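You operate a simulated robot arm through the tools that you are given. There is no shell and no other tool. Be economical: measure what you need, move in short steps, check, and stop when the job is done.

Carry out the task below with a simulated two-armed robot. There is one attempt and no reset: what you move stays moved.

Task
Charge the flat pack in dock B, then stand it on the charging bench.
Fine: watch the dock's display till it reads Full; charger off before the pack comes out; the other packs stay.

It is judged by the outcome, as a careful person would: the job done as asked, and still so three seconds after it is handed in. It fails if anything else is knocked over, pushed out of place, dropped, spilled or broken.

Robot
Two 7-joint arms with two-finger parallel grippers on one trunk, on a base that drives. Base frame: it is fixed to the floor where the robot stands at the start and does not move with it; the origin is under the middle of the robot, x ahead of it, y to its left, z up. Readings come in mm, rad, newtons and seconds.
The left shoulder is at the start at [62, 196, 1154], the right one opposite. With the tool pointing down near the work surface each hand reaches from about 300 to 720 mm from the robot's upright axis, wherever it stands, measured 20 degrees to its own side. Places, roughly: A dock [600, -800, 1000]; B dock [600, -600, 1000]; C dock [600, -500, 1000]; charger switch [600, -900, 1000]; top of the charging bench [500, -500, 900]. Payload 1.57 kg a hand.
The tool frame of a hand sits at the grasp point between the pads (the TCP): z along the fingers, y along the line on which they close. The tips reach 30 mm beyond it. The gripper opens to 110 mm. The fingers are 24 mm wide and 12 mm thick; the gripper's body (48 by 112 mm) begins 78 mm behind the TCP.
Orientation is that of the tool frame in the base frame, as a unit quaternion [w, x, y, z]. With the fingers straight down and closing along the base's y, the tool's x points along the base's -x, its y along +y and its z along -z.

Tools
- The arms move only by the tool drive_tool. It takes "left_motion", "right_motion" or both (then of equal length, played together; a hand with none holds still); each is a list of rows, each a list of 7 numbers: the gripper command, from -1 (fully open) to 1 (shut), values between in proportion, then the shift along the base's x, y, z in mm, then the turn, a rotation vector about the base's x, y, z in rad. In form: [[jaw, x, y, z, rx, ry, rz], ...]. A call has 1 to 8 rows; each row is the pose to reach, as a shift and turn from the pose commanded when the call began. A row lasts 0.2 s, in which the tool goes at most 50 mm and 0.15 rad; a call with a longer step from one row to the next is refused whole, and so is a gripper value outside its range. Where a pose cannot be reached the arm comes as near as it can. A force on the tool above 40 N (or 10 N above the force at the start of the call, whichever is more), or a blocked arm, ends the call early, and 0.2 s more pass. Each finger travels about 72 mm/s and halts on what it meets, pressing with about 36 N; the grip force reading is that of the motor and also rises with nothing between the fingers. The clock runs only during rows and for 0.2 s after the last one: add rows that repeat a pose to give the fingers time. The reply holds the time, the measured pose of the TCP, the force on the tool along the base axes, the opening and the grip force, in the units named above and with some noise, with the torque about the TCP (base axes, N m) and any sound that the robot's microphone picked up, and new pictures: "views" is both (left out), scene, wrist or none (wrist: the cameras of the hands that moved).
- Cameras (640 x 400 px; columns grow to the right, rows downward): "scene" is now at [96.5, -30.5, 1726]; the picture's right is [-0.41, -0.91, -0.00], its down [-0.78, 0.35, -0.51] and it looks along [0.47, -0.21, -0.86] (base axes); focal length 285 px, centre (320, 200). "left" rides on the left gripper at [70, -16, -141] in its tool frame; the picture's right is [0.23, 0.97, 0.00], its down [-0.86, 0.20, -0.48] and it looks along [-0.47, 0.11, 0.88] (tool axes); focal length 222 px, centre (320, 200). "right" rides on the right gripper at [70, 16, -141] in its tool frame; the picture's right is [-0.23, 0.97, 0.00], its down [-0.85, -0.20, -0.48] and it looks along [-0.47, -0.11, 0.88] (tool axes); focal length 222 px, centre (320, 200).
- raise_lower(by): slides the trunk up (or, below 0, down) by that many mm; the arms and the scene camera ride with it, the base frame stays. It gives what a move gives, with no picture.
- drive_base(legs): drives the robot by 1 to 6 legs, each [ahead, left, turn to the left] in mm, mm and rad, along the robot's own axes; the way and the turn of a leg run together, so that a leg with both is an arc; at most 1500 mm and 3.142 rad a leg. The arms and the cameras ride along, it lands a little off, and it stops where it bumps. It gives what a move gives, and a new picture of the scene camera.
- pan_tilt(pan, tilt): turns the head with the scene camera to pan (to the left, within 1.501 rad either way) and tilt (down, from -0.506 to 1.204), counted from straight ahead of the robot. It gives what a move gives, and a new picture of the scene camera.
- locate(camera, pixels): for up to 12 pixels [column, row] of the newest picture of that camera ("zoom" is the newest enlarged one), the place [x, y, z] in the base frame of the surface seen there, good to about 3 mm. It takes no simulated time.
- enlarge(camera, box): a new picture of the part [left, top, right, bottom] of that camera's present view, enlarged. It takes no simulated time.
- hand_in(): hands the job in; it is judged then, once.

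Keep the steps short. Do not move on a guess: measure, check each grasp and each placing, and mend mistakes. In all there are 80 turns and 260 pictures (those below and enlarged ones count). Leave the grippers open and the arms clear of the work at the hand-in unless told otherwise, and finish with a single line.

The tools are called after "Call:" as name(argument=value, ...) on one line, values as JSON. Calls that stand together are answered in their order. drive_tool: Moves the arms, as the interface text tells. Its arguments: {"type":"object","properties":{"left_motion":{"type":"array","items":{"type":"array","items":{"type":"number"}}},"right_motion":{"type":"array","items":{"type":"array","items":{"type":"number"}}},"views":{"type":"string","enum":["both","scene","wrist","none"]}},"required":[]} The other tools are called the same way: raise_lower (by) slides the trunk up or down; drive_base (legs) drives the base; pan_tilt (pan, tilt) turns the head that bears the scene camera; locate (camera, pixels) gives the place of the surface under pixels of a picture; enlarge (camera, box) takes an enlarged picture of a part of a camera's view; hand_in () hands the job in.

At the start:

```text
clock: 0.0
left_tool_pos: [448.3, -43.0, 1270.2]
left_orientation: [0.0, -0.001, 1.0, 0.0]
left_force: [0.3, -0.1, 0.0]
left_ft_torque: [0.02, 0.0, -0.02]
left_opening: 109.7
left_grasp_force: 0.1
right_tool_pos: [281.5, -437.6, 1239.2]
right_orientation: [-0.002, -0.001, 1.0, 0.001]
right_force: [-0.1, 0.4, -0.3]
right_ft_torque: [-0.02, -0.01, -0.01]
right_opening: 109.8
right_grasp_force: 0.0
trunk travel left (down, up): [-750.0, 240.0]
robot x, y, heading: [-1.9, 4.1, 0.001]
head pan, tilt: [-0.426, 1.028]
```

scene: 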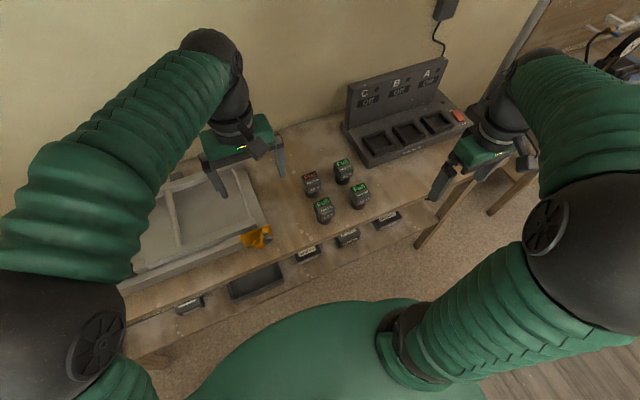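
right: 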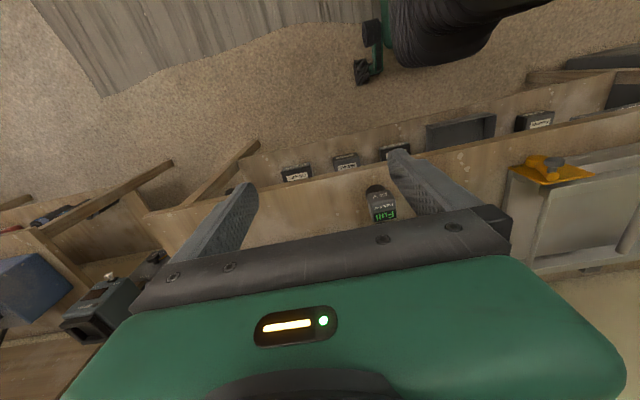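
left: 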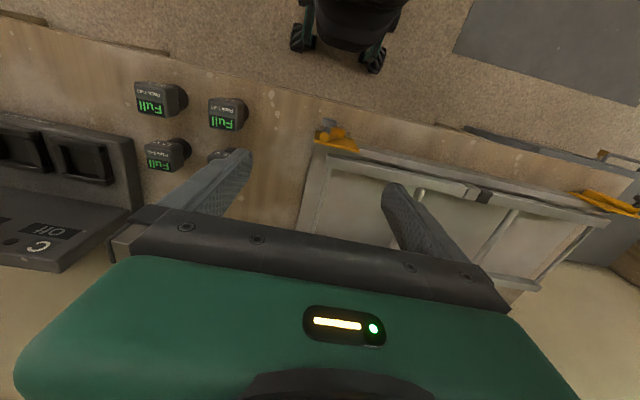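

I see four packs on the bench near (310-360, 170-210), one with a red display, and the dock at (405,120). I'll enlarge both.

Call:
enlarge(camera="scene", box=[280, 140, 400, 230])

Call:
enlarge(camera="scene", box=[330, 50, 490, 170])

Call:
locate(camera="scene", pixels=[[311, 175], [343, 164], [360, 189], [323, 204], [378, 142], [408, 132], [437, 122], [459, 115], [368, 102], [398, 92], [427, 83]])

```text
4.44 times, centred on (340, 185) of scene
```

zoom: 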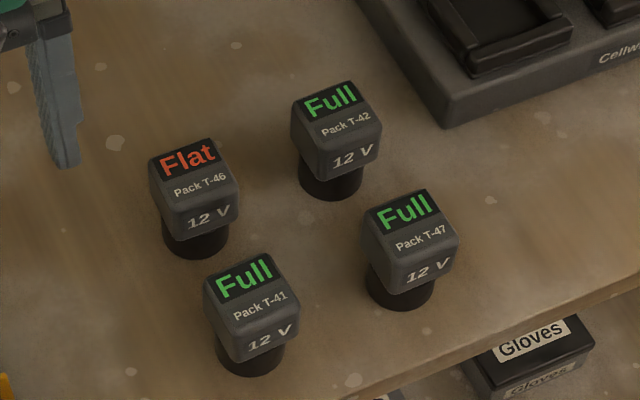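

```text
3.33 times, centred on (410, 110) of scene
```

zoom: 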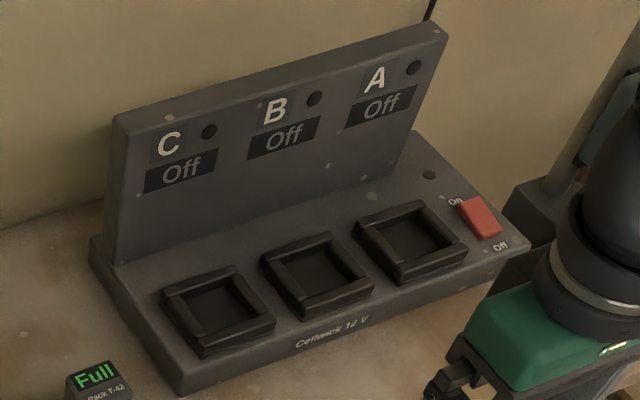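

```text
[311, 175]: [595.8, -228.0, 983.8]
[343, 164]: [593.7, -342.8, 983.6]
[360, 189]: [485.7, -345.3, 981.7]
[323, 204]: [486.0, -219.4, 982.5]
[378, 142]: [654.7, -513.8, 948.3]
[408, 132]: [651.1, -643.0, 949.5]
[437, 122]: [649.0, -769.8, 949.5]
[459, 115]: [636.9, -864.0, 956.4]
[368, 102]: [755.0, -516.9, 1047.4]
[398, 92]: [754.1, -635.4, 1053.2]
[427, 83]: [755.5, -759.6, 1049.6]
```

The flat pack is T-46 at about (596,-228), and dock B is the middle one at about (651,-643). I'll drive right so the right arm reaches both, keeping the arms high.

Call:
drive_base(legs=[[0, -300, 0]])

Call:
pan_tilt(pan=-0.3, tilt=0.9)

```text
clock: 2.0
left_tool_pos: [448.4, -324.3, 1271.1]
left_orientation: [0.0, -0.001, 1.0, -0.006]
left_force: [0.4, 0.7, 0.4]
left_ft_torque: [-0.06, 0.01, 0.01]
left_opening: 110.1
left_grasp_force: 0.0
right_tool_pos: [281.1, -717.7, 1246.0]
right_orientation: [0.0, 0.0, 1.0, -0.006]
right_force: [0.0, 0.3, 0.7]
right_ft_torque: [-0.01, 0.0, 0.03]
right_opening: 109.9
right_grasp_force: 0.2
trunk travel left (down, up): [-750.0, 240.0]
robot x, y, heading: [-0.4, -295.2, 0.002]
head pan, tilt: [-0.426, 1.028]
```

scene: 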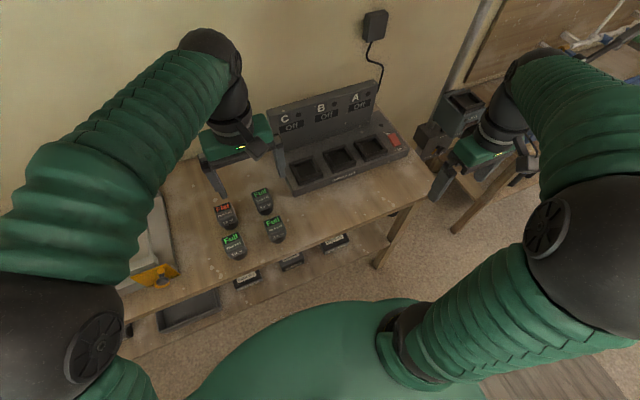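

```text
clock: 2.7
left_tool_pos: [447.9, -331.2, 1271.4]
left_orientation: [0.0, -0.002, 1.0, -0.002]
left_force: [0.3, 0.4, 1.3]
left_ft_torque: [-0.01, 0.01, -0.01]
left_opening: 109.9
left_grasp_force: 0.0
right_tool_pos: [280.6, -727.7, 1241.8]
right_orientation: [0.0, -0.002, 1.0, -0.002]
right_force: [0.7, 0.1, -0.1]
right_ft_torque: [-0.01, 0.01, 0.01]
right_opening: 109.9
right_grasp_force: 0.0
trunk travel left (down, up): [-750.0, 240.0]
robot x, y, heading: [2.6, -296.6, 0.001]
head pan, tilt: [-0.3, 0.901]
```

scene: 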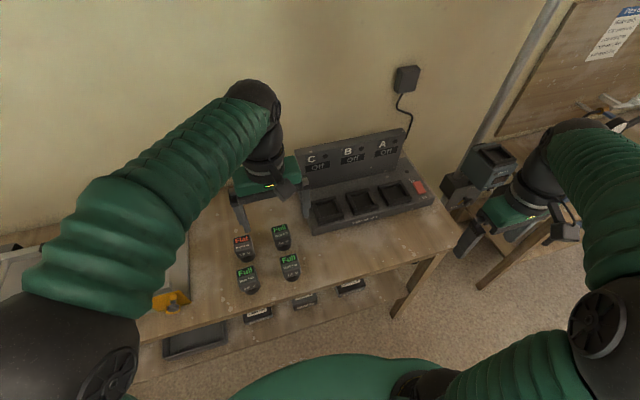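

I'll look closely at the packs and the dock sockets, and locate the bench edge.

Call:
enlarge(camera="scene", box=[220, 210, 316, 300])

Call:
enlarge(camera="scene", box=[290, 120, 450, 240])

Call:
locate(camera="zoom", pixels=[[160, 350], [300, 325], [260, 325], [225, 312], [335, 300], [275, 290], [310, 370], [285, 315], [520, 250], [515, 235], [527, 268], [240, 170]])

Call:
locate(camera="scene", pixels=[[300, 295], [350, 281], [420, 256], [242, 241], [245, 262], [306, 213], [433, 197]])

```text
4.44 times, centred on (268, 255) of scene
```

zoom: 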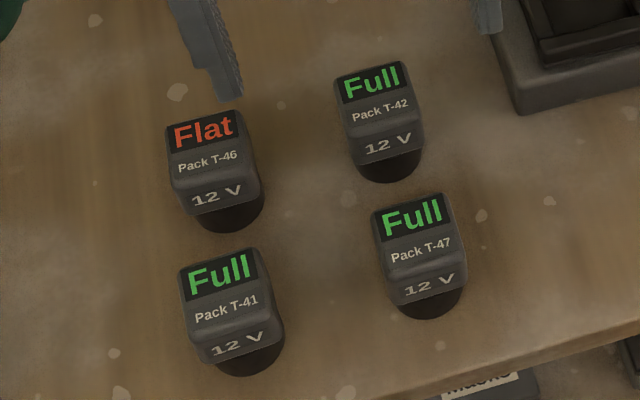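

```text
3.33 times, centred on (370, 180) of scene
```

zoom: 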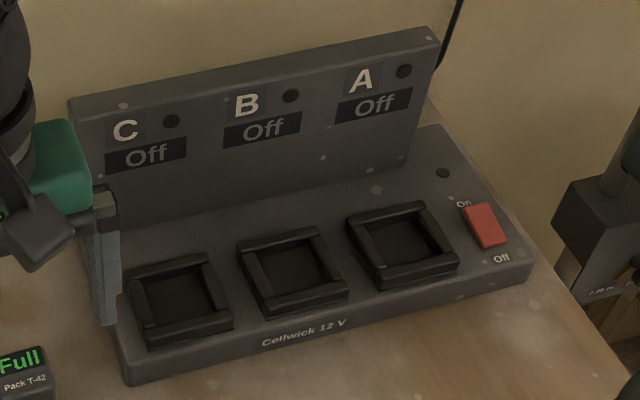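

```text
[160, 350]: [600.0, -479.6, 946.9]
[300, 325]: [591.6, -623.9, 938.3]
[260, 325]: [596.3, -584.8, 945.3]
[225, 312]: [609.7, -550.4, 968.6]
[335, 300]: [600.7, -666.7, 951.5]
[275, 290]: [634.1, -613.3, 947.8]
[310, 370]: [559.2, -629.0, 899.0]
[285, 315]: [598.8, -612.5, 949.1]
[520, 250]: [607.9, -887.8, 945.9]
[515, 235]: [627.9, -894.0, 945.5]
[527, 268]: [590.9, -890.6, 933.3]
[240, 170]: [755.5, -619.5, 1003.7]
```

```text
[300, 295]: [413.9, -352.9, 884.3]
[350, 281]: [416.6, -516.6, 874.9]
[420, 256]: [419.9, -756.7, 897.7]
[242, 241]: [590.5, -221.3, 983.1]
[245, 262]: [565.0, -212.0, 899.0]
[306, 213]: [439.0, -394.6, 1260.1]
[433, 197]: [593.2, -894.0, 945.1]
```

Bench top is z≈899, front edge x≈415. Now measuring the dock B socket corners and the switch precisely in tighter enlargements.

Call:
enlarge(camera="scene", box=[340, 174, 388, 204])

Call:
locate(camera="zoom", pixels=[[120, 200], [320, 150], [480, 190], [330, 320], [130, 120], [450, 70], [520, 250], [200, 370], [180, 130], [240, 280], [450, 230], [320, 220]])

Call:
enlarge(camera="scene", box=[396, 165, 444, 195])

Call:
locate(camera="zoom", pixels=[[270, 110], [330, 90], [350, 200], [320, 170], [310, 140], [335, 230], [390, 220], [280, 150]])

Call:
enlarge(camera="scene", box=[222, 222, 270, 252])

Call:
locate(camera="zoom", pixels=[[200, 100], [300, 90], [220, 200], [340, 180], [260, 150], [250, 260], [320, 380], [380, 360], [240, 360]])

```text
13.33 times, centred on (364, 189) of scene
```

zoom: 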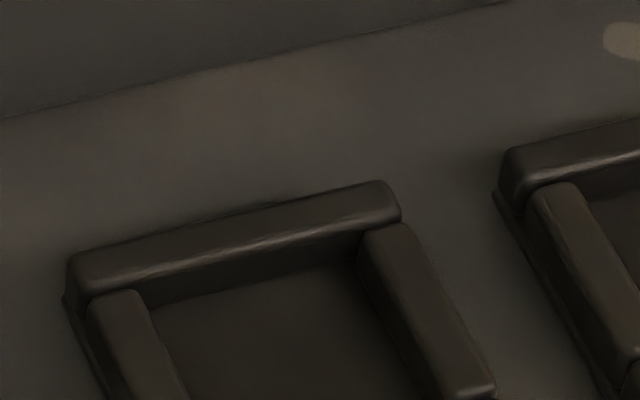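

```text
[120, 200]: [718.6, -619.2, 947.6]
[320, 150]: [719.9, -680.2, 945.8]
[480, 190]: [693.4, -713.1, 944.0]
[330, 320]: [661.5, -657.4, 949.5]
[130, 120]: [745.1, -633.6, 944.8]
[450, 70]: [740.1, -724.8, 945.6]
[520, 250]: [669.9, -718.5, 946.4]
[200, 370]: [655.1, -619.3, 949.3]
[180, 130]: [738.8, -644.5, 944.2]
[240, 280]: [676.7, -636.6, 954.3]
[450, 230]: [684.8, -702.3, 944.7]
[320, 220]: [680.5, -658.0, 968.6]
```

```text
13.33 times, centred on (420, 180) of scene
```

zoom: 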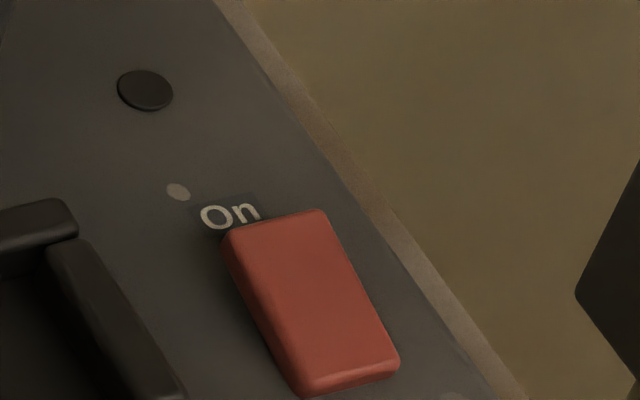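

```text
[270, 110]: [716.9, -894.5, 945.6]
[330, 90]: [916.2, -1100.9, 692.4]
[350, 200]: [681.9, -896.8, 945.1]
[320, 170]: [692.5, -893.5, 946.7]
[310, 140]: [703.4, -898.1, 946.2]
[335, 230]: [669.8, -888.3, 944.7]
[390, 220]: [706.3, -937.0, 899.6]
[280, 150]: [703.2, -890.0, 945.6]
```

```text
13.33 times, centred on (246, 237) of scene
```

zoom: 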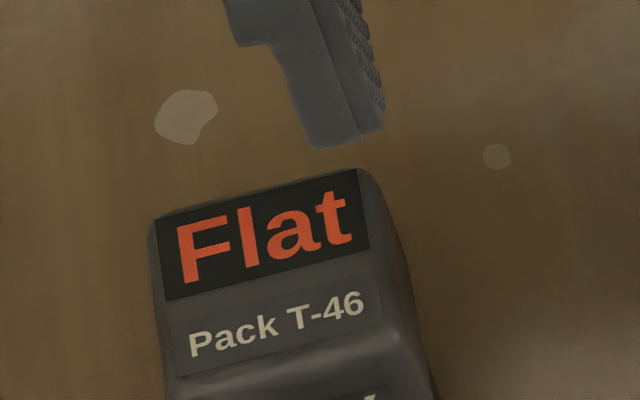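

```text
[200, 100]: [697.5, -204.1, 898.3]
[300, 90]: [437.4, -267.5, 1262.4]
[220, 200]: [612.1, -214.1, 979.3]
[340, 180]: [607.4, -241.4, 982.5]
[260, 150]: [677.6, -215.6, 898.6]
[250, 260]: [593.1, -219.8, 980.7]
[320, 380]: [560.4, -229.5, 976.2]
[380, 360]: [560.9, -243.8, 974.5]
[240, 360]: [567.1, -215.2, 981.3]
```

Next, a tighter picture of all of dock B's rim, then the switch and the pack with several readings each.

Call:
enlarge(camera="scene", box=[338, 180, 386, 220])

Call:
locate(camera="zoom", pixels=[[120, 150], [180, 260], [250, 150], [130, 200], [160, 230], [220, 340], [330, 320], [280, 380], [420, 280], [440, 310], [390, 180], [270, 250]])

Call:
enlarge(camera="scene", box=[400, 170, 448, 210])

Call:
locate(camera="zoom", pixels=[[200, 200], [270, 190], [230, 240], [240, 270], [260, 310], [310, 300], [220, 330], [280, 380]])

Call:
enlarge(camera="scene", box=[226, 230, 274, 270])

Call:
locate(camera="zoom", pixels=[[120, 110], [270, 80], [150, 220], [290, 180], [340, 200], [180, 280], [320, 250], [240, 300], [330, 290]])

```text
10.00 times, centred on (362, 200) of scene
```

zoom: 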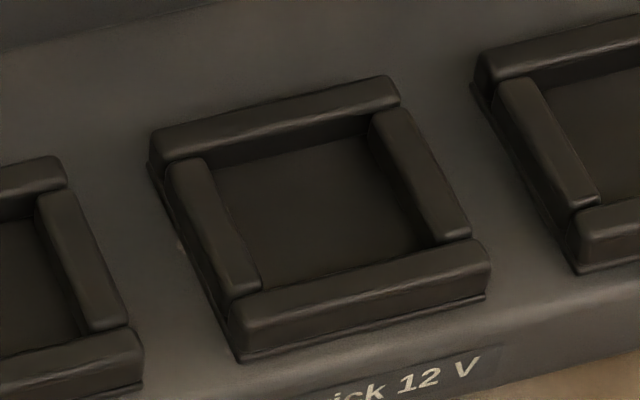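

```text
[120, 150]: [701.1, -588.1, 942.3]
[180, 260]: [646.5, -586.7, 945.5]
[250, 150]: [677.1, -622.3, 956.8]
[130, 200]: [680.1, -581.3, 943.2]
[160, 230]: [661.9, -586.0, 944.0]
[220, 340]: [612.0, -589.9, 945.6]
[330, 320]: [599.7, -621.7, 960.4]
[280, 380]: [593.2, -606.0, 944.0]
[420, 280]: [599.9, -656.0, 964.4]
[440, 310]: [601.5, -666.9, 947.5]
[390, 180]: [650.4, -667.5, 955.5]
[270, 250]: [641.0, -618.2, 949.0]
```

```text
10.00 times, centred on (424, 190) of scene
```

zoom: 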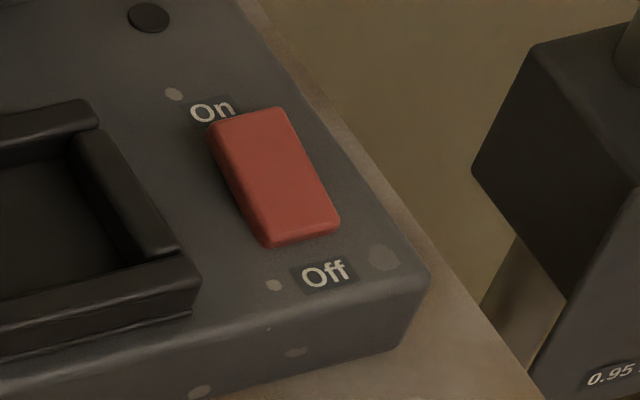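

```text
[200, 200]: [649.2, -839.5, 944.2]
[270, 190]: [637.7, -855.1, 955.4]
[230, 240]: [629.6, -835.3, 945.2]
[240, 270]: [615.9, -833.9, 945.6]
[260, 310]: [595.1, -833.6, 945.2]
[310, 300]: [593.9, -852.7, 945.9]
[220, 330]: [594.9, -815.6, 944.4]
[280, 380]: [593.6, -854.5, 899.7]
```

```text
10.00 times, centred on (250, 250) of scene
```

zoom: 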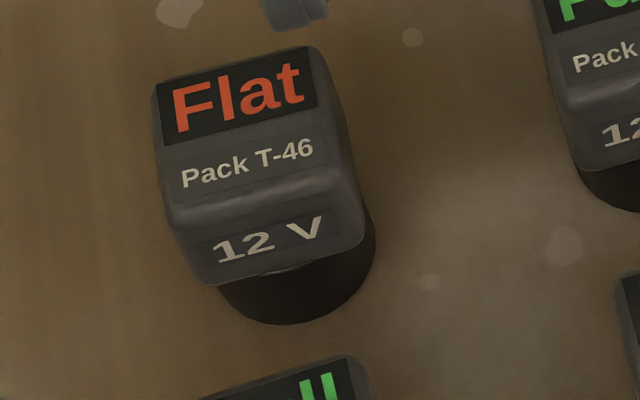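

```text
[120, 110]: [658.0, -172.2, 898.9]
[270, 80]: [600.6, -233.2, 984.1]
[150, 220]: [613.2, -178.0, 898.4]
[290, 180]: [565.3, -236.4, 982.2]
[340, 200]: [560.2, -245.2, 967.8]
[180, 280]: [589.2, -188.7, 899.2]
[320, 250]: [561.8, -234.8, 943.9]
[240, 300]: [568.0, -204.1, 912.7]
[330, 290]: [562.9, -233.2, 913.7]
```

More rim points for dock B, and pack corners.

Call:
locate(camera="zoom", pixels=[[160, 100], [310, 60], [180, 200], [335, 180], [165, 85], [315, 85], [240, 120], [345, 205], [190, 240]])

Call:
enlarge(camera="scene", box=[338, 180, 386, 220])

Call:
locate(camera="zoom", pixels=[[160, 145], [392, 90], [240, 310], [484, 258], [350, 277], [185, 180], [205, 175], [240, 280], [380, 120], [400, 115], [460, 228], [290, 120]])

Call:
locate(camera="zoom", pixels=[[225, 220], [235, 230], [425, 240], [415, 240], [350, 265], [350, 250], [290, 140], [290, 155]])

```text
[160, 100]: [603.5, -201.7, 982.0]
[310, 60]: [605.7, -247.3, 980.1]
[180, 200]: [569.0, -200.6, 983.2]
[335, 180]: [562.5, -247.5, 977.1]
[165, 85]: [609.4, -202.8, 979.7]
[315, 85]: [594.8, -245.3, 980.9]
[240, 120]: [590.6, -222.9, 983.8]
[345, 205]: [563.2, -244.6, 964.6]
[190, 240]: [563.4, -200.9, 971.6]
```

```text
10.00 times, centred on (362, 200) of scene
```

zoom: 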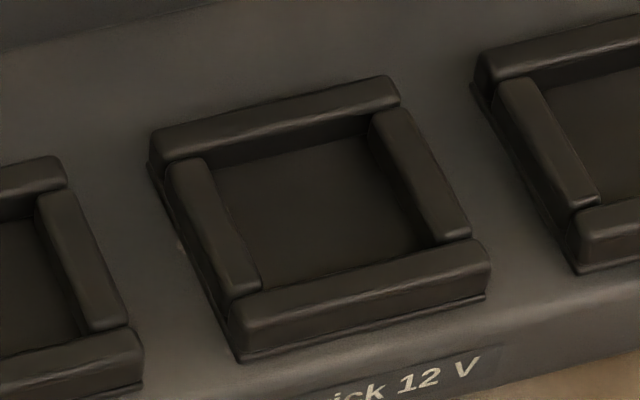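

```text
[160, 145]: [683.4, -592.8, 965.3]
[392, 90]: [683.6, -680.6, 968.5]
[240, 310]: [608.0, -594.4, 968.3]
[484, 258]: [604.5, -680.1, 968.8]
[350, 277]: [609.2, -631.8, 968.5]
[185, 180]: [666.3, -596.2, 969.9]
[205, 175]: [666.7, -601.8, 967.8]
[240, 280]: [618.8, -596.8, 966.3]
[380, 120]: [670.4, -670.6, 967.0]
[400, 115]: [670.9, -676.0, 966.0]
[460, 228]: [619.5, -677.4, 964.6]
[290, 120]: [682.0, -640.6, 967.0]
```

```text
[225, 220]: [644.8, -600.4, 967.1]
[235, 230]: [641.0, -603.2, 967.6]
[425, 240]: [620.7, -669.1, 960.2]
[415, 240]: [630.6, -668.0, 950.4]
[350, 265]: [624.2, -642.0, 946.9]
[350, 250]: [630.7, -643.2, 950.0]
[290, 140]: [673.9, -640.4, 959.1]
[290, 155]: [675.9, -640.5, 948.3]
```

Dock B's socket: centre ≈(644,-637), inner about 60×65, floor z≈949, rim 968. The pack head is about 48×48, centred on (586,-224), top z≈984. I'll drive slightly ahead and right so the right arm reaches pack, dock and switch from one place.

Call:
drive_base(legs=[[60, -85, 0]])

Call:
drive_tool(left_motion=[[-1, -35, 30, 0, 0, 0, 0], [-1, -70, 60, 0, 0, 0, 0], [-1, -105, 95, 0, 0, 0, 0], [-1, -140, 130, 0, 0, 0, 0], [-1, -170, 170, 0, 0, 0, 0], [-1, -185, 210, 0, 0, 0, 0], [-1, -185, 230, 0, 0, 0, 0]], views="scene")

```text
clock: 3.9
left_tool_pos: [503.5, -386.3, 1272.6]
left_orientation: [0.003, -0.004, 1.0, -0.013]
left_force: [0.2, 0.1, 0.7]
left_ft_torque: [-0.02, -0.02, 0.02]
left_opening: 110.1
left_grasp_force: 0.0
right_tool_pos: [337.2, -780.8, 1253.0]
right_orientation: [0.003, -0.003, 1.0, -0.013]
right_force: [-0.7, 0.1, 0.4]
right_ft_torque: [-0.01, -0.04, -0.01]
right_opening: 109.9
right_grasp_force: 0.1
trunk travel left (down, up): [-750.0, 240.0]
robot x, y, heading: [63.5, -375.2, -0.002]
head pan, tilt: [-0.3, 0.901]
```

scene: 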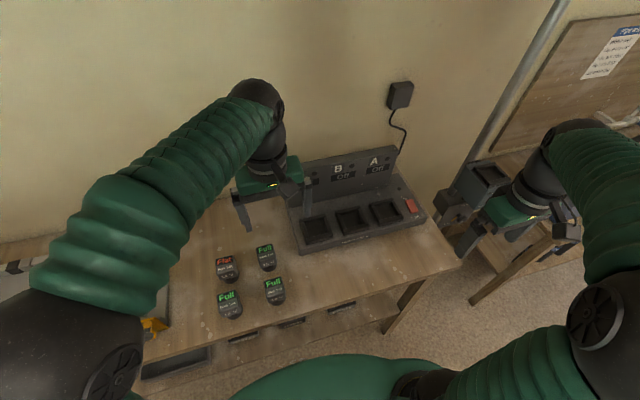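

```text
clock: 5.5
left_tool_pos: [360.9, -184.3, 1238.7]
left_orientation: [-0.001, -0.004, 1.0, -0.004]
left_force: [0.4, 0.4, 0.1]
left_ft_torque: [-0.03, 0.02, 0.03]
left_opening: 110.1
left_grasp_force: 0.1
left hand out of reach, approached as far as the arm can: row 5, 6, 7
right_tool_pos: [342.7, -798.1, 1244.8]
right_orientation: [0.0, -0.004, 1.0, -0.005]
right_force: [0.0, 0.7, -0.6]
right_ft_torque: [-0.01, 0.02, 0.01]
right_opening: 109.9
right_grasp_force: 0.2
trunk travel left (down, up): [-750.0, 240.0]
robot x, y, heading: [63.3, -375.8, 0.001]
head pan, tilt: [-0.3, 0.901]
```

scene: 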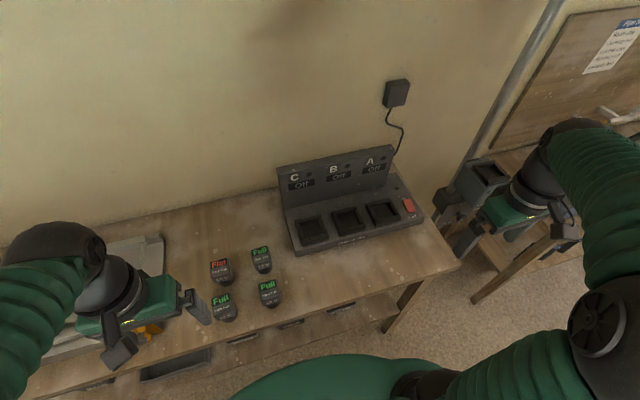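

Left arm is aside; I'll shift it a bit further left, then bring the right hand at z≈1245 over the work toward the flat pack.

Call:
drive_tool(left_motion=[[-1, 0, 30, 0, 0, 0, 0], [-1, 0, 60, 0, 0, 0, 0], [-1, 0, 90, 0, 0, 0, 0], [-1, 0, 120, 0, 0, 0, 0], [-1, 0, 120, 0, 0, 0, 0], [-1, 0, 120, 0, 0, 0, 0], [-1, 0, 120, 0, 0, 0, 0], [-1, 0, 120, 0, 0, 0, 0]], right_motion=[[-1, 15, 45, 0, 0, 0, 0], [-1, 30, 90, 0, 0, 0, 0], [-1, 45, 135, 0, 0, 0, 0], [-1, 60, 180, 0, 0, 0, 0], [-1, 80, 225, 0, 0, 0, 0], [-1, 100, 270, 0, 0, 0, 0], [-1, 120, 315, 0, 0, 0, 0], [-1, 140, 360, 0, 0, 0, 0]], views="scene")

```text
clock: 7.3
left_tool_pos: [361.9, -68.4, 1238.6]
left_orientation: [0.0, -0.003, 1.0, -0.004]
left_force: [0.6, 0.5, 0.0]
left_ft_torque: [-0.04, 0.01, 0.05]
left_opening: 110.1
left_grasp_force: 0.0
right_tool_pos: [482.6, -442.5, 1239.9]
right_orientation: [0.0, -0.003, 1.0, -0.003]
right_force: [0.7, 0.2, 0.7]
right_ft_torque: [-0.05, 0.01, -0.04]
right_opening: 110.0
right_grasp_force: 0.1
trunk travel left (down, up): [-750.0, 240.0]
robot x, y, heading: [59.2, -376.7, 0.005]
head pan, tilt: [-0.3, 0.901]
```

scene: 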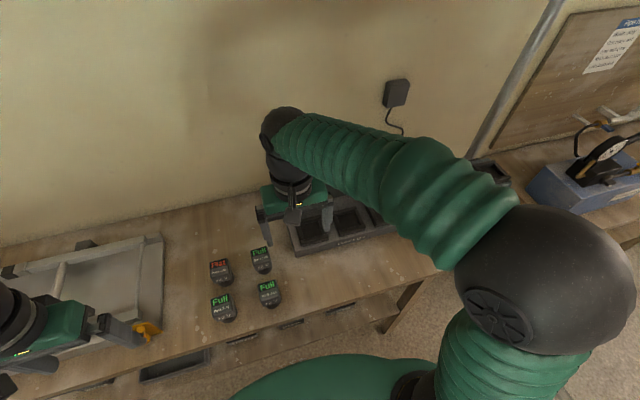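

Continue to above the flat pack at (586,-224,~1140).

Call:
drive_tool(right_motion=[[-1, 20, 40, 0, 0, 0, 0], [-1, 40, 80, 0, 0, 0, 0], [-1, 60, 120, -15, 0, 0, 0], [-1, 80, 160, -30, 0, 0, 0], [-1, 95, 195, -60, 0, 0, 0], [-1, 103, 218, -100, 0, 0, 0], [-1, 103, 218, -100, 0, 0, 0]], views="both")

```text
clock: 8.9
left_tool_pos: [358.9, -75.2, 1242.5]
left_orientation: [0.002, -0.003, 1.0, -0.001]
left_force: [-0.3, 0.1, -0.1]
left_ft_torque: [0.0, -0.03, -0.01]
left_opening: 110.1
left_grasp_force: 0.0
right_tool_pos: [593.8, -241.2, 1151.4]
right_orientation: [0.006, 0.01, 1.0, 0.004]
right_force: [0.2, -0.2, -0.9]
right_ft_torque: [0.01, 0.02, 0.03]
right_opening: 109.9
right_grasp_force: 0.1
trunk travel left (down, up): [-750.0, 240.0]
robot x, y, heading: [60.1, -375.2, 0.006]
head pan, tilt: [-0.3, 0.901]
```

scene: 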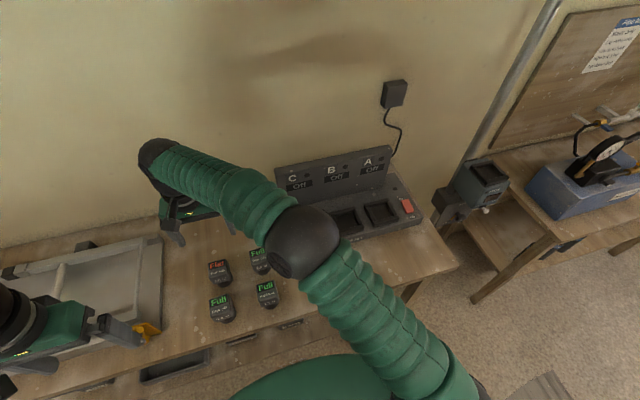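
right: 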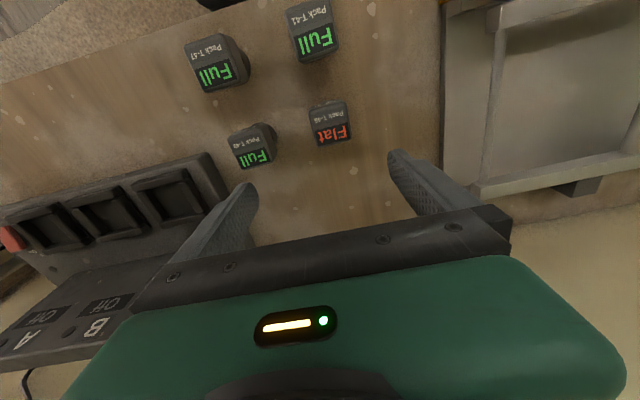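

The right camera shows the flat pack at about (330,125). I'll measure its head from here.

Call:
enlarge(camera="right", box=[298, 90, 362, 150])

Call:
locate(camera="right", pixels=[[311, 108], [345, 104], [315, 143], [350, 139], [330, 125], [330, 150], [420, 160], [254, 145]])

```text
6.67 times, centred on (330, 120) of right
```

zoom: 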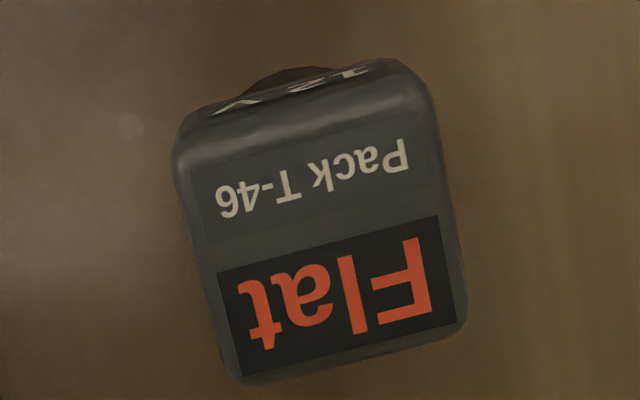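

```text
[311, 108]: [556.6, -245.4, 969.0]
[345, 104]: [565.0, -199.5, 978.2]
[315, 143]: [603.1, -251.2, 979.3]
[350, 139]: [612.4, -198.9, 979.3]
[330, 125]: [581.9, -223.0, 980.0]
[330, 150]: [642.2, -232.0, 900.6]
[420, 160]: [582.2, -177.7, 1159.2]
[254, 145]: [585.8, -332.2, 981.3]
```

Head is centred at (585,-224), aligned with the base axes. A short hold to see where the tool settles.

Call:
drive_tool(right_motion=[[-1, 0, 0, 0, 0, 0, 0], [-1, 0, 0, 0, 0, 0, 0]], views="none")

```text
clock: 9.5
left_tool_pos: [360.2, -77.1, 1240.2]
left_orientation: [0.001, -0.003, 1.0, -0.001]
left_force: [-0.5, 0.7, -0.1]
left_ft_torque: [0.02, -0.02, -0.03]
left_opening: 109.8
left_grasp_force: 0.0
right_tool_pos: [593.7, -243.0, 1146.3]
right_orientation: [0.005, 0.008, 1.0, 0.001]
right_force: [0.0, 1.0, 0.3]
right_ft_torque: [0.01, 0.03, -0.02]
right_opening: 110.1
right_grasp_force: 0.2
trunk travel left (down, up): [-750.0, 240.0]
robot x, y, heading: [60.0, -384.0, 0.003]
head pan, tilt: [-0.3, 0.901]
```

It settles at (594,-243,1146); I'll correct by (-9,+18) and lower to about 1050 with jaws at 90 mm or so.

Call:
drive_tool(right_motion=[[-1, -5, 10, 0, 0, 0, 0], [-1, -9, 18, -30, 0, 0, 0], [-1, -9, 18, -65, 0, 0, 0], [-1, -9, 18, -95, 0, 0, 0], [-1, -9, 18, -95, 0, 0, 0], [-1, -9, 18, -95, 0, 0, 0]], views="wrist")

```text
clock: 11.1
left_tool_pos: [358.8, -76.1, 1238.0]
left_orientation: [0.001, -0.004, 1.0, -0.001]
left_force: [0.0, 0.1, 0.7]
left_ft_torque: [0.0, 0.01, 0.01]
left_opening: 110.0
left_grasp_force: 0.1
right_tool_pos: [606.0, -251.0, 1052.5]
right_orientation: [0.006, 0.038, 0.999, 0.005]
right_force: [0.6, -0.8, -0.1]
right_ft_torque: [-0.03, 0.03, 0.02]
right_opening: 110.0
right_grasp_force: 0.1
trunk travel left (down, up): [-750.0, 240.0]
robot x, y, heading: [60.3, -376.2, 0.003]
head pan, tilt: [-0.3, 0.901]
stopped in row 6 (right hand): the arm was blocked; the commanded pose is now the measured one
```

right: 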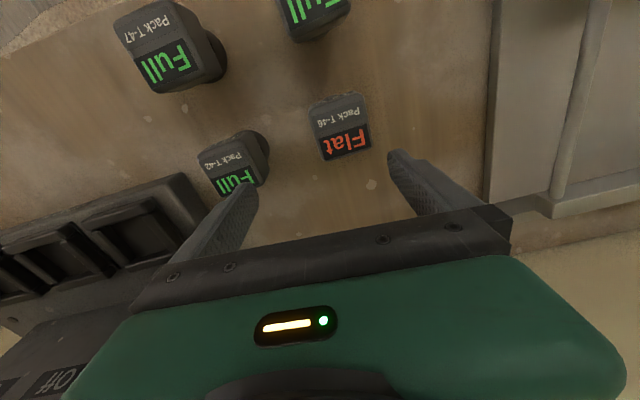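

The arm is blocked reaching across to the left (tool turned and drifting). I'll raise it and drive the base left so the pack sits on the right arm's side.

Call:
drive_tool(right_motion=[[-1, -5, -10, 30, 0, 0, 0], [-1, -20, -30, 70, 0, 0, 0], [-1, -50, -60, 110, 0, 0, 0], [-1, -80, -100, 140, 0, 0, 0], [-1, -100, -140, 160, 0, 0, 0], [-1, -100, -180, 160, 0, 0, 0], [-1, -100, -180, 160, 0, 0, 0]], views="none")

Call:
drive_base(legs=[[0, 270, 0]])

```text
refused: row 3 steps farther than a row can; nothing moved
```

```text
clock: 13.0
left_tool_pos: [359.4, 177.6, 1245.2]
left_orientation: [0.002, -0.002, 1.0, 0.004]
left_force: [-0.5, 0.1, 0.4]
left_ft_torque: [-0.01, -0.01, -0.03]
left_opening: 110.0
left_grasp_force: 0.0
right_tool_pos: [605.8, 6.3, 1058.7]
right_orientation: [0.009, 0.038, 0.999, 0.012]
right_force: [-0.5, -0.2, 1.6]
right_ft_torque: [0.03, 0.01, 0.02]
right_opening: 110.0
right_grasp_force: 0.1
trunk travel left (down, up): [-750.0, 240.0]
robot x, y, heading: [57.4, -109.9, -0.001]
head pan, tilt: [-0.3, 0.901]
```

scene: 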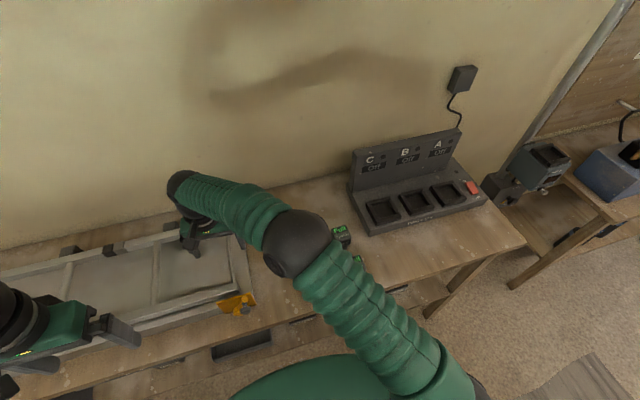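

The lift was refused but the drive went without contact. Now I lift the hand and bring it back over the pack from this new stance, undoing the small twist.

Call:
drive_tool(right_motion=[[-1, 0, 0, 45, 0, 0, 0], [-1, -10, -30, 80, 0, 0, 0.03], [-1, -15, -70, 90, -0.01, 0.01, 0.076], [-1, -20, -115, 90, -0.02, 0.02, 0.076], [-1, -20, -160, 90, -0.02, 0.02, 0.076], [-1, -21, -200, 90, -0.02, 0.02, 0.076], [-1, -21, -231, 90, -0.02, 0.02, 0.076], [-1, -21, -231, 90, -0.02, 0.02, 0.076]], views="both")

```text
clock: 14.8
left_tool_pos: [359.2, 183.5, 1242.5]
left_orientation: [0.002, -0.002, 1.0, 0.002]
left_force: [-0.3, -1.1, -0.4]
left_ft_torque: [-0.01, -0.01, 0.01]
left_opening: 110.1
left_grasp_force: 0.0
right_tool_pos: [583.9, -220.8, 1148.5]
right_orientation: [-0.002, -0.001, 1.0, -0.001]
right_force: [-0.8, -0.5, -0.4]
right_ft_torque: [0.04, 0.0, -0.01]
right_opening: 110.2
right_grasp_force: 0.1
trunk travel left (down, up): [-750.0, 240.0]
robot x, y, heading: [60.0, -112.9, 0.001]
head pan, tilt: [-0.3, 0.901]
```

scene: 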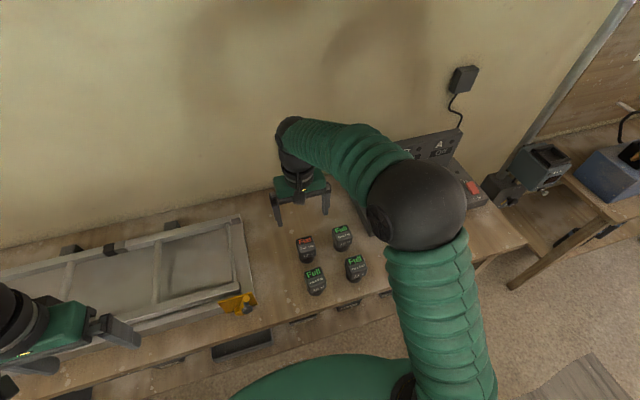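
right: 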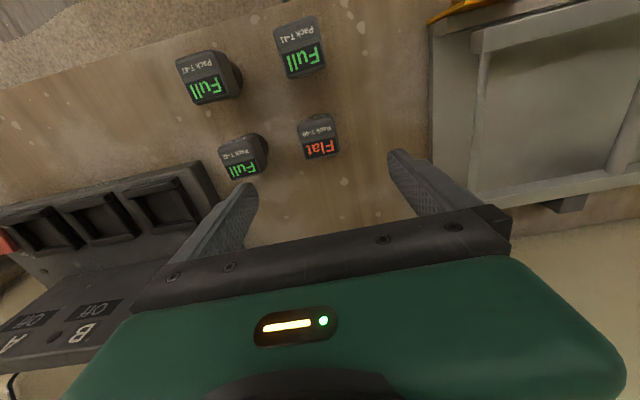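

Check the pack's position in this wrist picture, and the fingers.

Call:
locate(camera="right", pixels=[[300, 122], [332, 117], [306, 157], [337, 152], [320, 140], [405, 160], [237, 200], [243, 160]])

Call:
enlarge(camera="right", box=[290, 105, 350, 165])

```text
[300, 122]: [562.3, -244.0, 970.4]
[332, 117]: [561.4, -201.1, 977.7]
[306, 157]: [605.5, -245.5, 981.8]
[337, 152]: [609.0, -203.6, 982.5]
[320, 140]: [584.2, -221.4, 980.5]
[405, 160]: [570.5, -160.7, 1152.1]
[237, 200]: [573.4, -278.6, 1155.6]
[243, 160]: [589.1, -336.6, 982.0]
```

```text
6.67 times, centred on (320, 135) of right
```

zoom: 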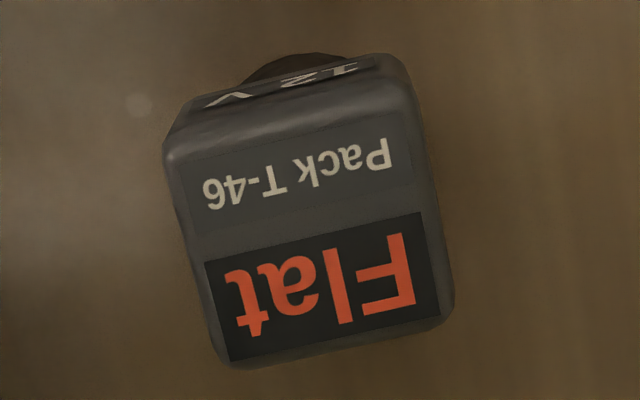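

Pack centre (585,-223), aligned. Descend to TCP z≈1030 then 966, watching the force.

Call:
drive_tool(right_motion=[[-1, 0, -1, -40, 0, 0, 0], [-1, 1, -2, -80, 0, 0, 0], [-1, 1, -2, -120, 0, 0, 0], [-1, 1, -2, -120, 0, 0, 0]], views="wrist")

```text
clock: 15.8
left_tool_pos: [358.3, 185.9, 1241.9]
left_orientation: [0.002, -0.002, 1.0, 0.001]
left_force: [-0.6, 0.3, -0.7]
left_ft_torque: [-0.01, 0.01, 0.01]
left_opening: 109.8
left_grasp_force: 0.1
right_tool_pos: [584.3, -218.0, 1028.5]
right_orientation: [-0.001, -0.001, 1.0, -0.003]
right_force: [-0.7, -0.2, 0.3]
right_ft_torque: [0.01, -0.01, 0.03]
right_opening: 110.1
right_grasp_force: 0.0
trunk travel left (down, up): [-750.0, 240.0]
robot x, y, heading: [61.3, -111.5, -0.002]
head pan, tilt: [-0.3, 0.901]
```

right: 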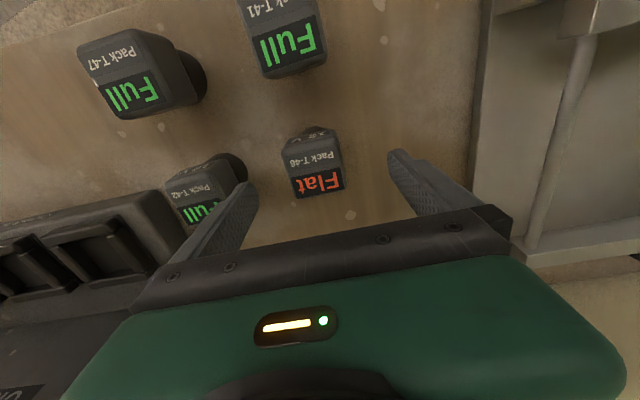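

Aligned within 5 mm. Correct y by -5, narrow the jaws to ~85 mm and descend to z≈964.

Call:
drive_tool(right_motion=[[-0.55, 0, -5, 0, 0, 0, 0], [-0.55, 0, -5, -32, 0, 0, 0], [-0.55, 0, -5, -64, 0, 0, 0], [-0.55, 0, -5, -64, 0, 0, 0]], views="wrist")

```text
clock: 16.8
left_tool_pos: [359.2, 187.4, 1242.5]
left_orientation: [0.002, -0.002, 1.0, 0.001]
left_force: [-1.1, -0.5, 0.1]
left_ft_torque: [-0.01, 0.01, 0.02]
left_opening: 110.0
left_grasp_force: 0.1
right_tool_pos: [584.3, -223.0, 965.1]
right_orientation: [-0.002, -0.001, 1.0, -0.002]
right_force: [-0.3, 0.8, -0.4]
right_ft_torque: [-0.01, 0.02, 0.0]
right_opening: 85.1
right_grasp_force: 0.1
trunk travel left (down, up): [-750.0, 240.0]
robot x, y, heading: [57.8, -112.6, 0.002]
head pan, tilt: [-0.3, 0.901]
```

right: 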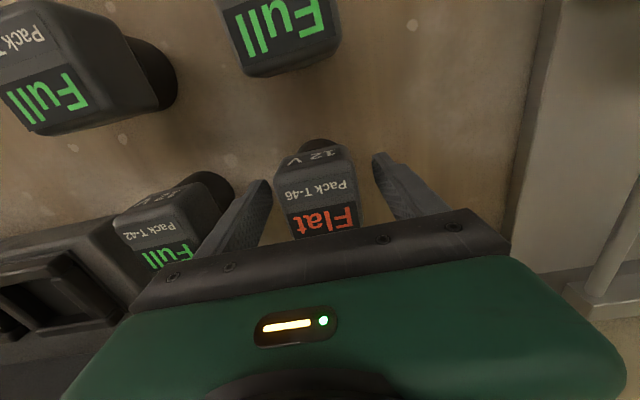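

The pack lies centred between the fingers. Close the jaws.

Call:
drive_tool(right_motion=[[0.3, 0, 0, 0, 0, 0, 0], [0.6, 0, 0, 0, 0, 0, 0], [0.6, 0, 0, 0, 0, 0, 0]], views="wrist")

```text
clock: 17.6
left_tool_pos: [359.2, 186.8, 1241.9]
left_orientation: [0.002, -0.002, 1.0, 0.001]
left_force: [0.6, 0.5, 0.8]
left_ft_torque: [-0.03, 0.02, 0.0]
left_opening: 110.3
left_grasp_force: 0.0
right_tool_pos: [584.5, -223.3, 964.7]
right_orientation: [-0.001, -0.001, 1.0, -0.002]
right_force: [0.6, 1.0, 0.3]
right_ft_torque: [0.1, -0.05, -0.02]
right_opening: 53.5
right_grasp_force: 36.0
trunk travel left (down, up): [-750.0, 240.0]
robot x, y, heading: [59.7, -111.7, -0.0]
head pan, tilt: [-0.3, 0.901]
```

right: 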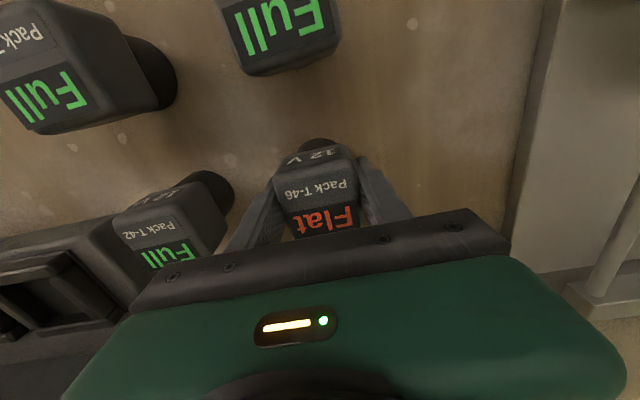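

Gripped at 53.5 mm, 36 N. Lift straight up 160 mm.

Call:
drive_tool(right_motion=[[0.6, 0, 0, 20, 0, 0, 0], [0.6, 0, 0, 50, 0, 0, 0], [0.6, 0, 0, 90, 0, 0, 0], [0.6, 0, 0, 130, 0, 0, 0], [0.6, 0, 0, 160, 0, 0, 0], [0.6, 0, 0, 160, 0, 0, 0]], views="both")

```text
clock: 19.0
left_tool_pos: [359.0, 186.2, 1241.4]
left_orientation: [0.001, -0.002, 1.0, 0.0]
left_force: [-0.1, -0.1, 0.8]
left_ft_torque: [-0.01, 0.06, 0.02]
left_opening: 110.2
left_grasp_force: 0.0
right_tool_pos: [585.6, -222.4, 1126.2]
right_orientation: [-0.003, -0.002, 1.0, -0.002]
right_force: [0.2, -0.6, -3.4]
right_ft_torque: [-0.01, 0.04, 0.02]
right_opening: 53.8
right_grasp_force: 36.1
trunk travel left (down, up): [-750.0, 240.0]
robot x, y, heading: [58.8, -109.6, -0.0]
head pan, tilt: [-0.3, 0.901]
```

scene: 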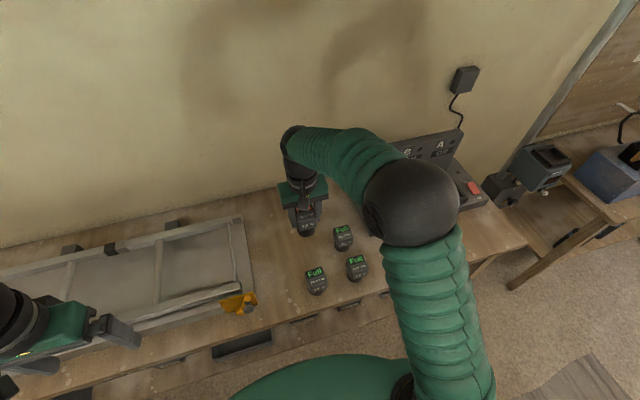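
right: 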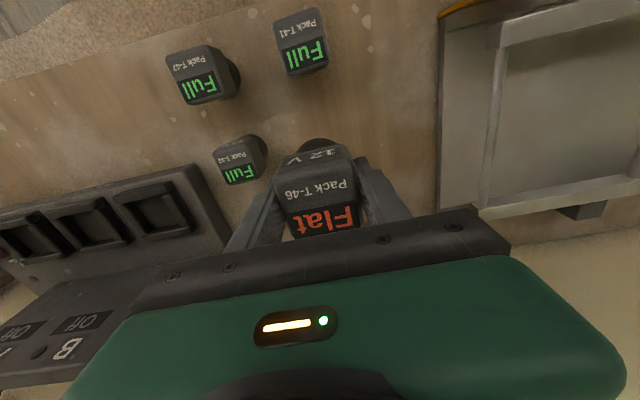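

The pack is held. Drive right ~330 mm to stand in front of the dock.

Call:
drive_base(legs=[[0, -350, 0]])

Call:
drive_tool(right_motion=[[0.6, 0, 0, 0, 0, 0, 0], [0.6, 0, 0, 0, 0, 0, 0], [0.6, 0, 0, 0, 0, 0, 0]], views="both")

```text
clock: 21.3
left_tool_pos: [356.6, -154.7, 1239.7]
left_orientation: [0.002, -0.002, 1.0, -0.003]
left_force: [-0.3, -0.3, -0.1]
left_ft_torque: [0.02, 0.0, 0.01]
left_opening: 110.2
left_grasp_force: 0.0
right_tool_pos: [585.1, -565.3, 1125.5]
right_orientation: [-0.003, -0.002, 1.0, -0.006]
right_force: [-0.1, 0.6, -4.5]
right_ft_torque: [-0.06, 0.05, 0.04]
right_opening: 53.8
right_grasp_force: 36.1
trunk travel left (down, up): [-750.0, 240.0]
robot x, y, heading: [58.4, -462.2, 0.004]
head pan, tilt: [-0.3, 0.901]
```

scene: 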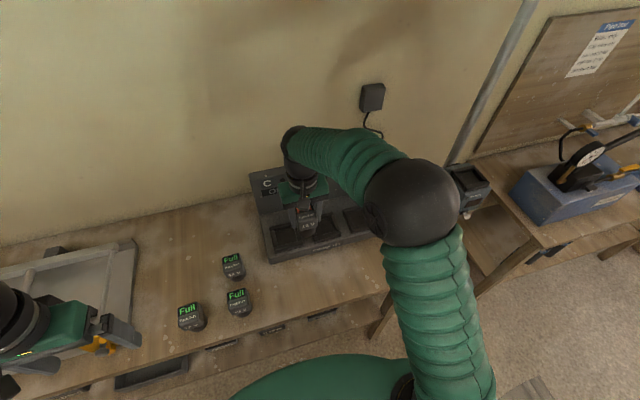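

```text
clock: 22.1
left_tool_pos: [357.2, -158.5, 1240.0]
left_orientation: [0.002, -0.004, 1.0, -0.001]
left_force: [0.2, 0.8, 1.0]
left_ft_torque: [-0.03, -0.01, -0.02]
left_opening: 110.0
left_grasp_force: 0.0
right_tool_pos: [584.8, -568.6, 1126.3]
right_orientation: [-0.002, -0.004, 1.0, -0.004]
right_force: [0.2, -0.3, -3.5]
right_ft_torque: [-0.06, 0.0, -0.01]
right_opening: 53.9
right_grasp_force: 36.4
trunk travel left (down, up): [-750.0, 240.0]
robot x, y, heading: [53.4, -463.6, 0.002]
head pan, tilt: [-0.3, 0.901]
```

scene: 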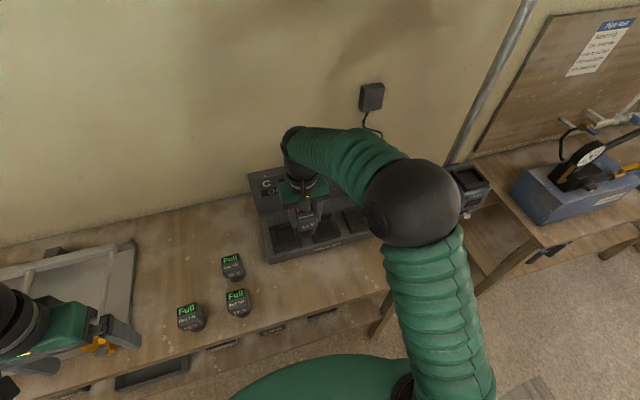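
right: 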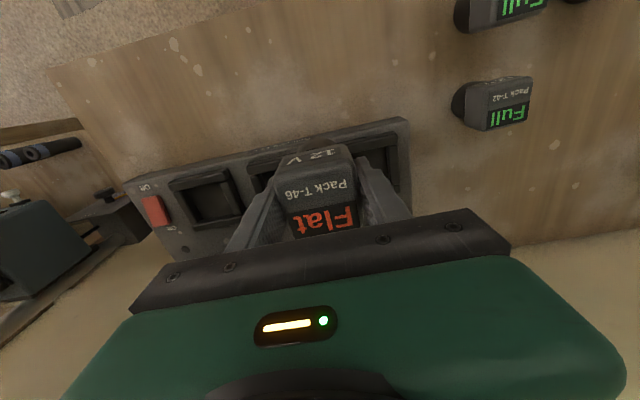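

Move over dock B: shift (+59,-68) at the same height.

Call:
drive_tool(right_motion=[[0.6, 15, -20, 0, 0, 0, 0], [0.6, 35, -40, 0, 0, 0, 0], [0.6, 50, -60, 0, 0, 0, 0], [0.6, 59, -68, 0, 0, 0, 0], [0.6, 59, -68, 0, 0, 0, 0], [0.6, 59, -68, 0, 0, 0, 0]], views="both")

```text
clock: 23.5
left_tool_pos: [356.3, -166.6, 1242.9]
left_orientation: [0.002, -0.003, 1.0, 0.002]
left_force: [0.1, -0.4, -0.4]
left_ft_torque: [0.0, 0.02, 0.0]
left_opening: 110.0
left_grasp_force: 0.0
right_tool_pos: [643.2, -644.8, 1125.5]
right_orientation: [-0.002, -0.003, 1.0, -0.001]
right_force: [-0.1, 0.9, -3.3]
right_ft_torque: [0.0, -0.01, 0.01]
right_opening: 54.0
right_grasp_force: 36.1
trunk travel left (down, up): [-750.0, 240.0]
robot x, y, heading: [58.3, -463.9, -0.002]
head pan, tilt: [-0.3, 0.901]
```

scene: 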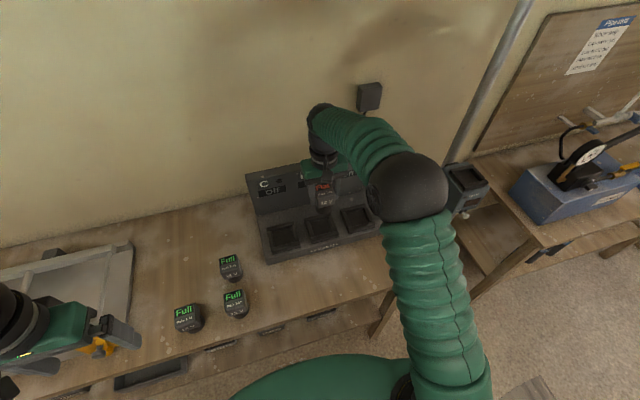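
right: 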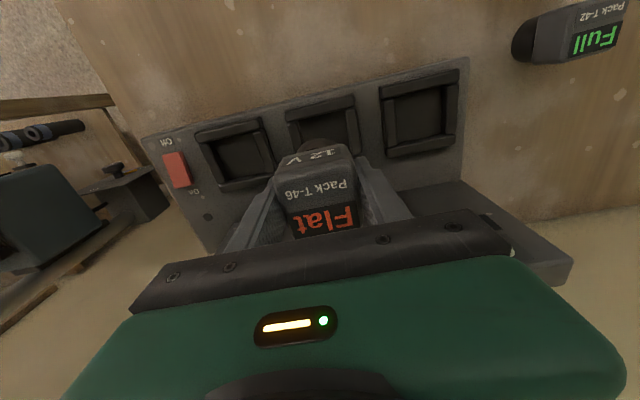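

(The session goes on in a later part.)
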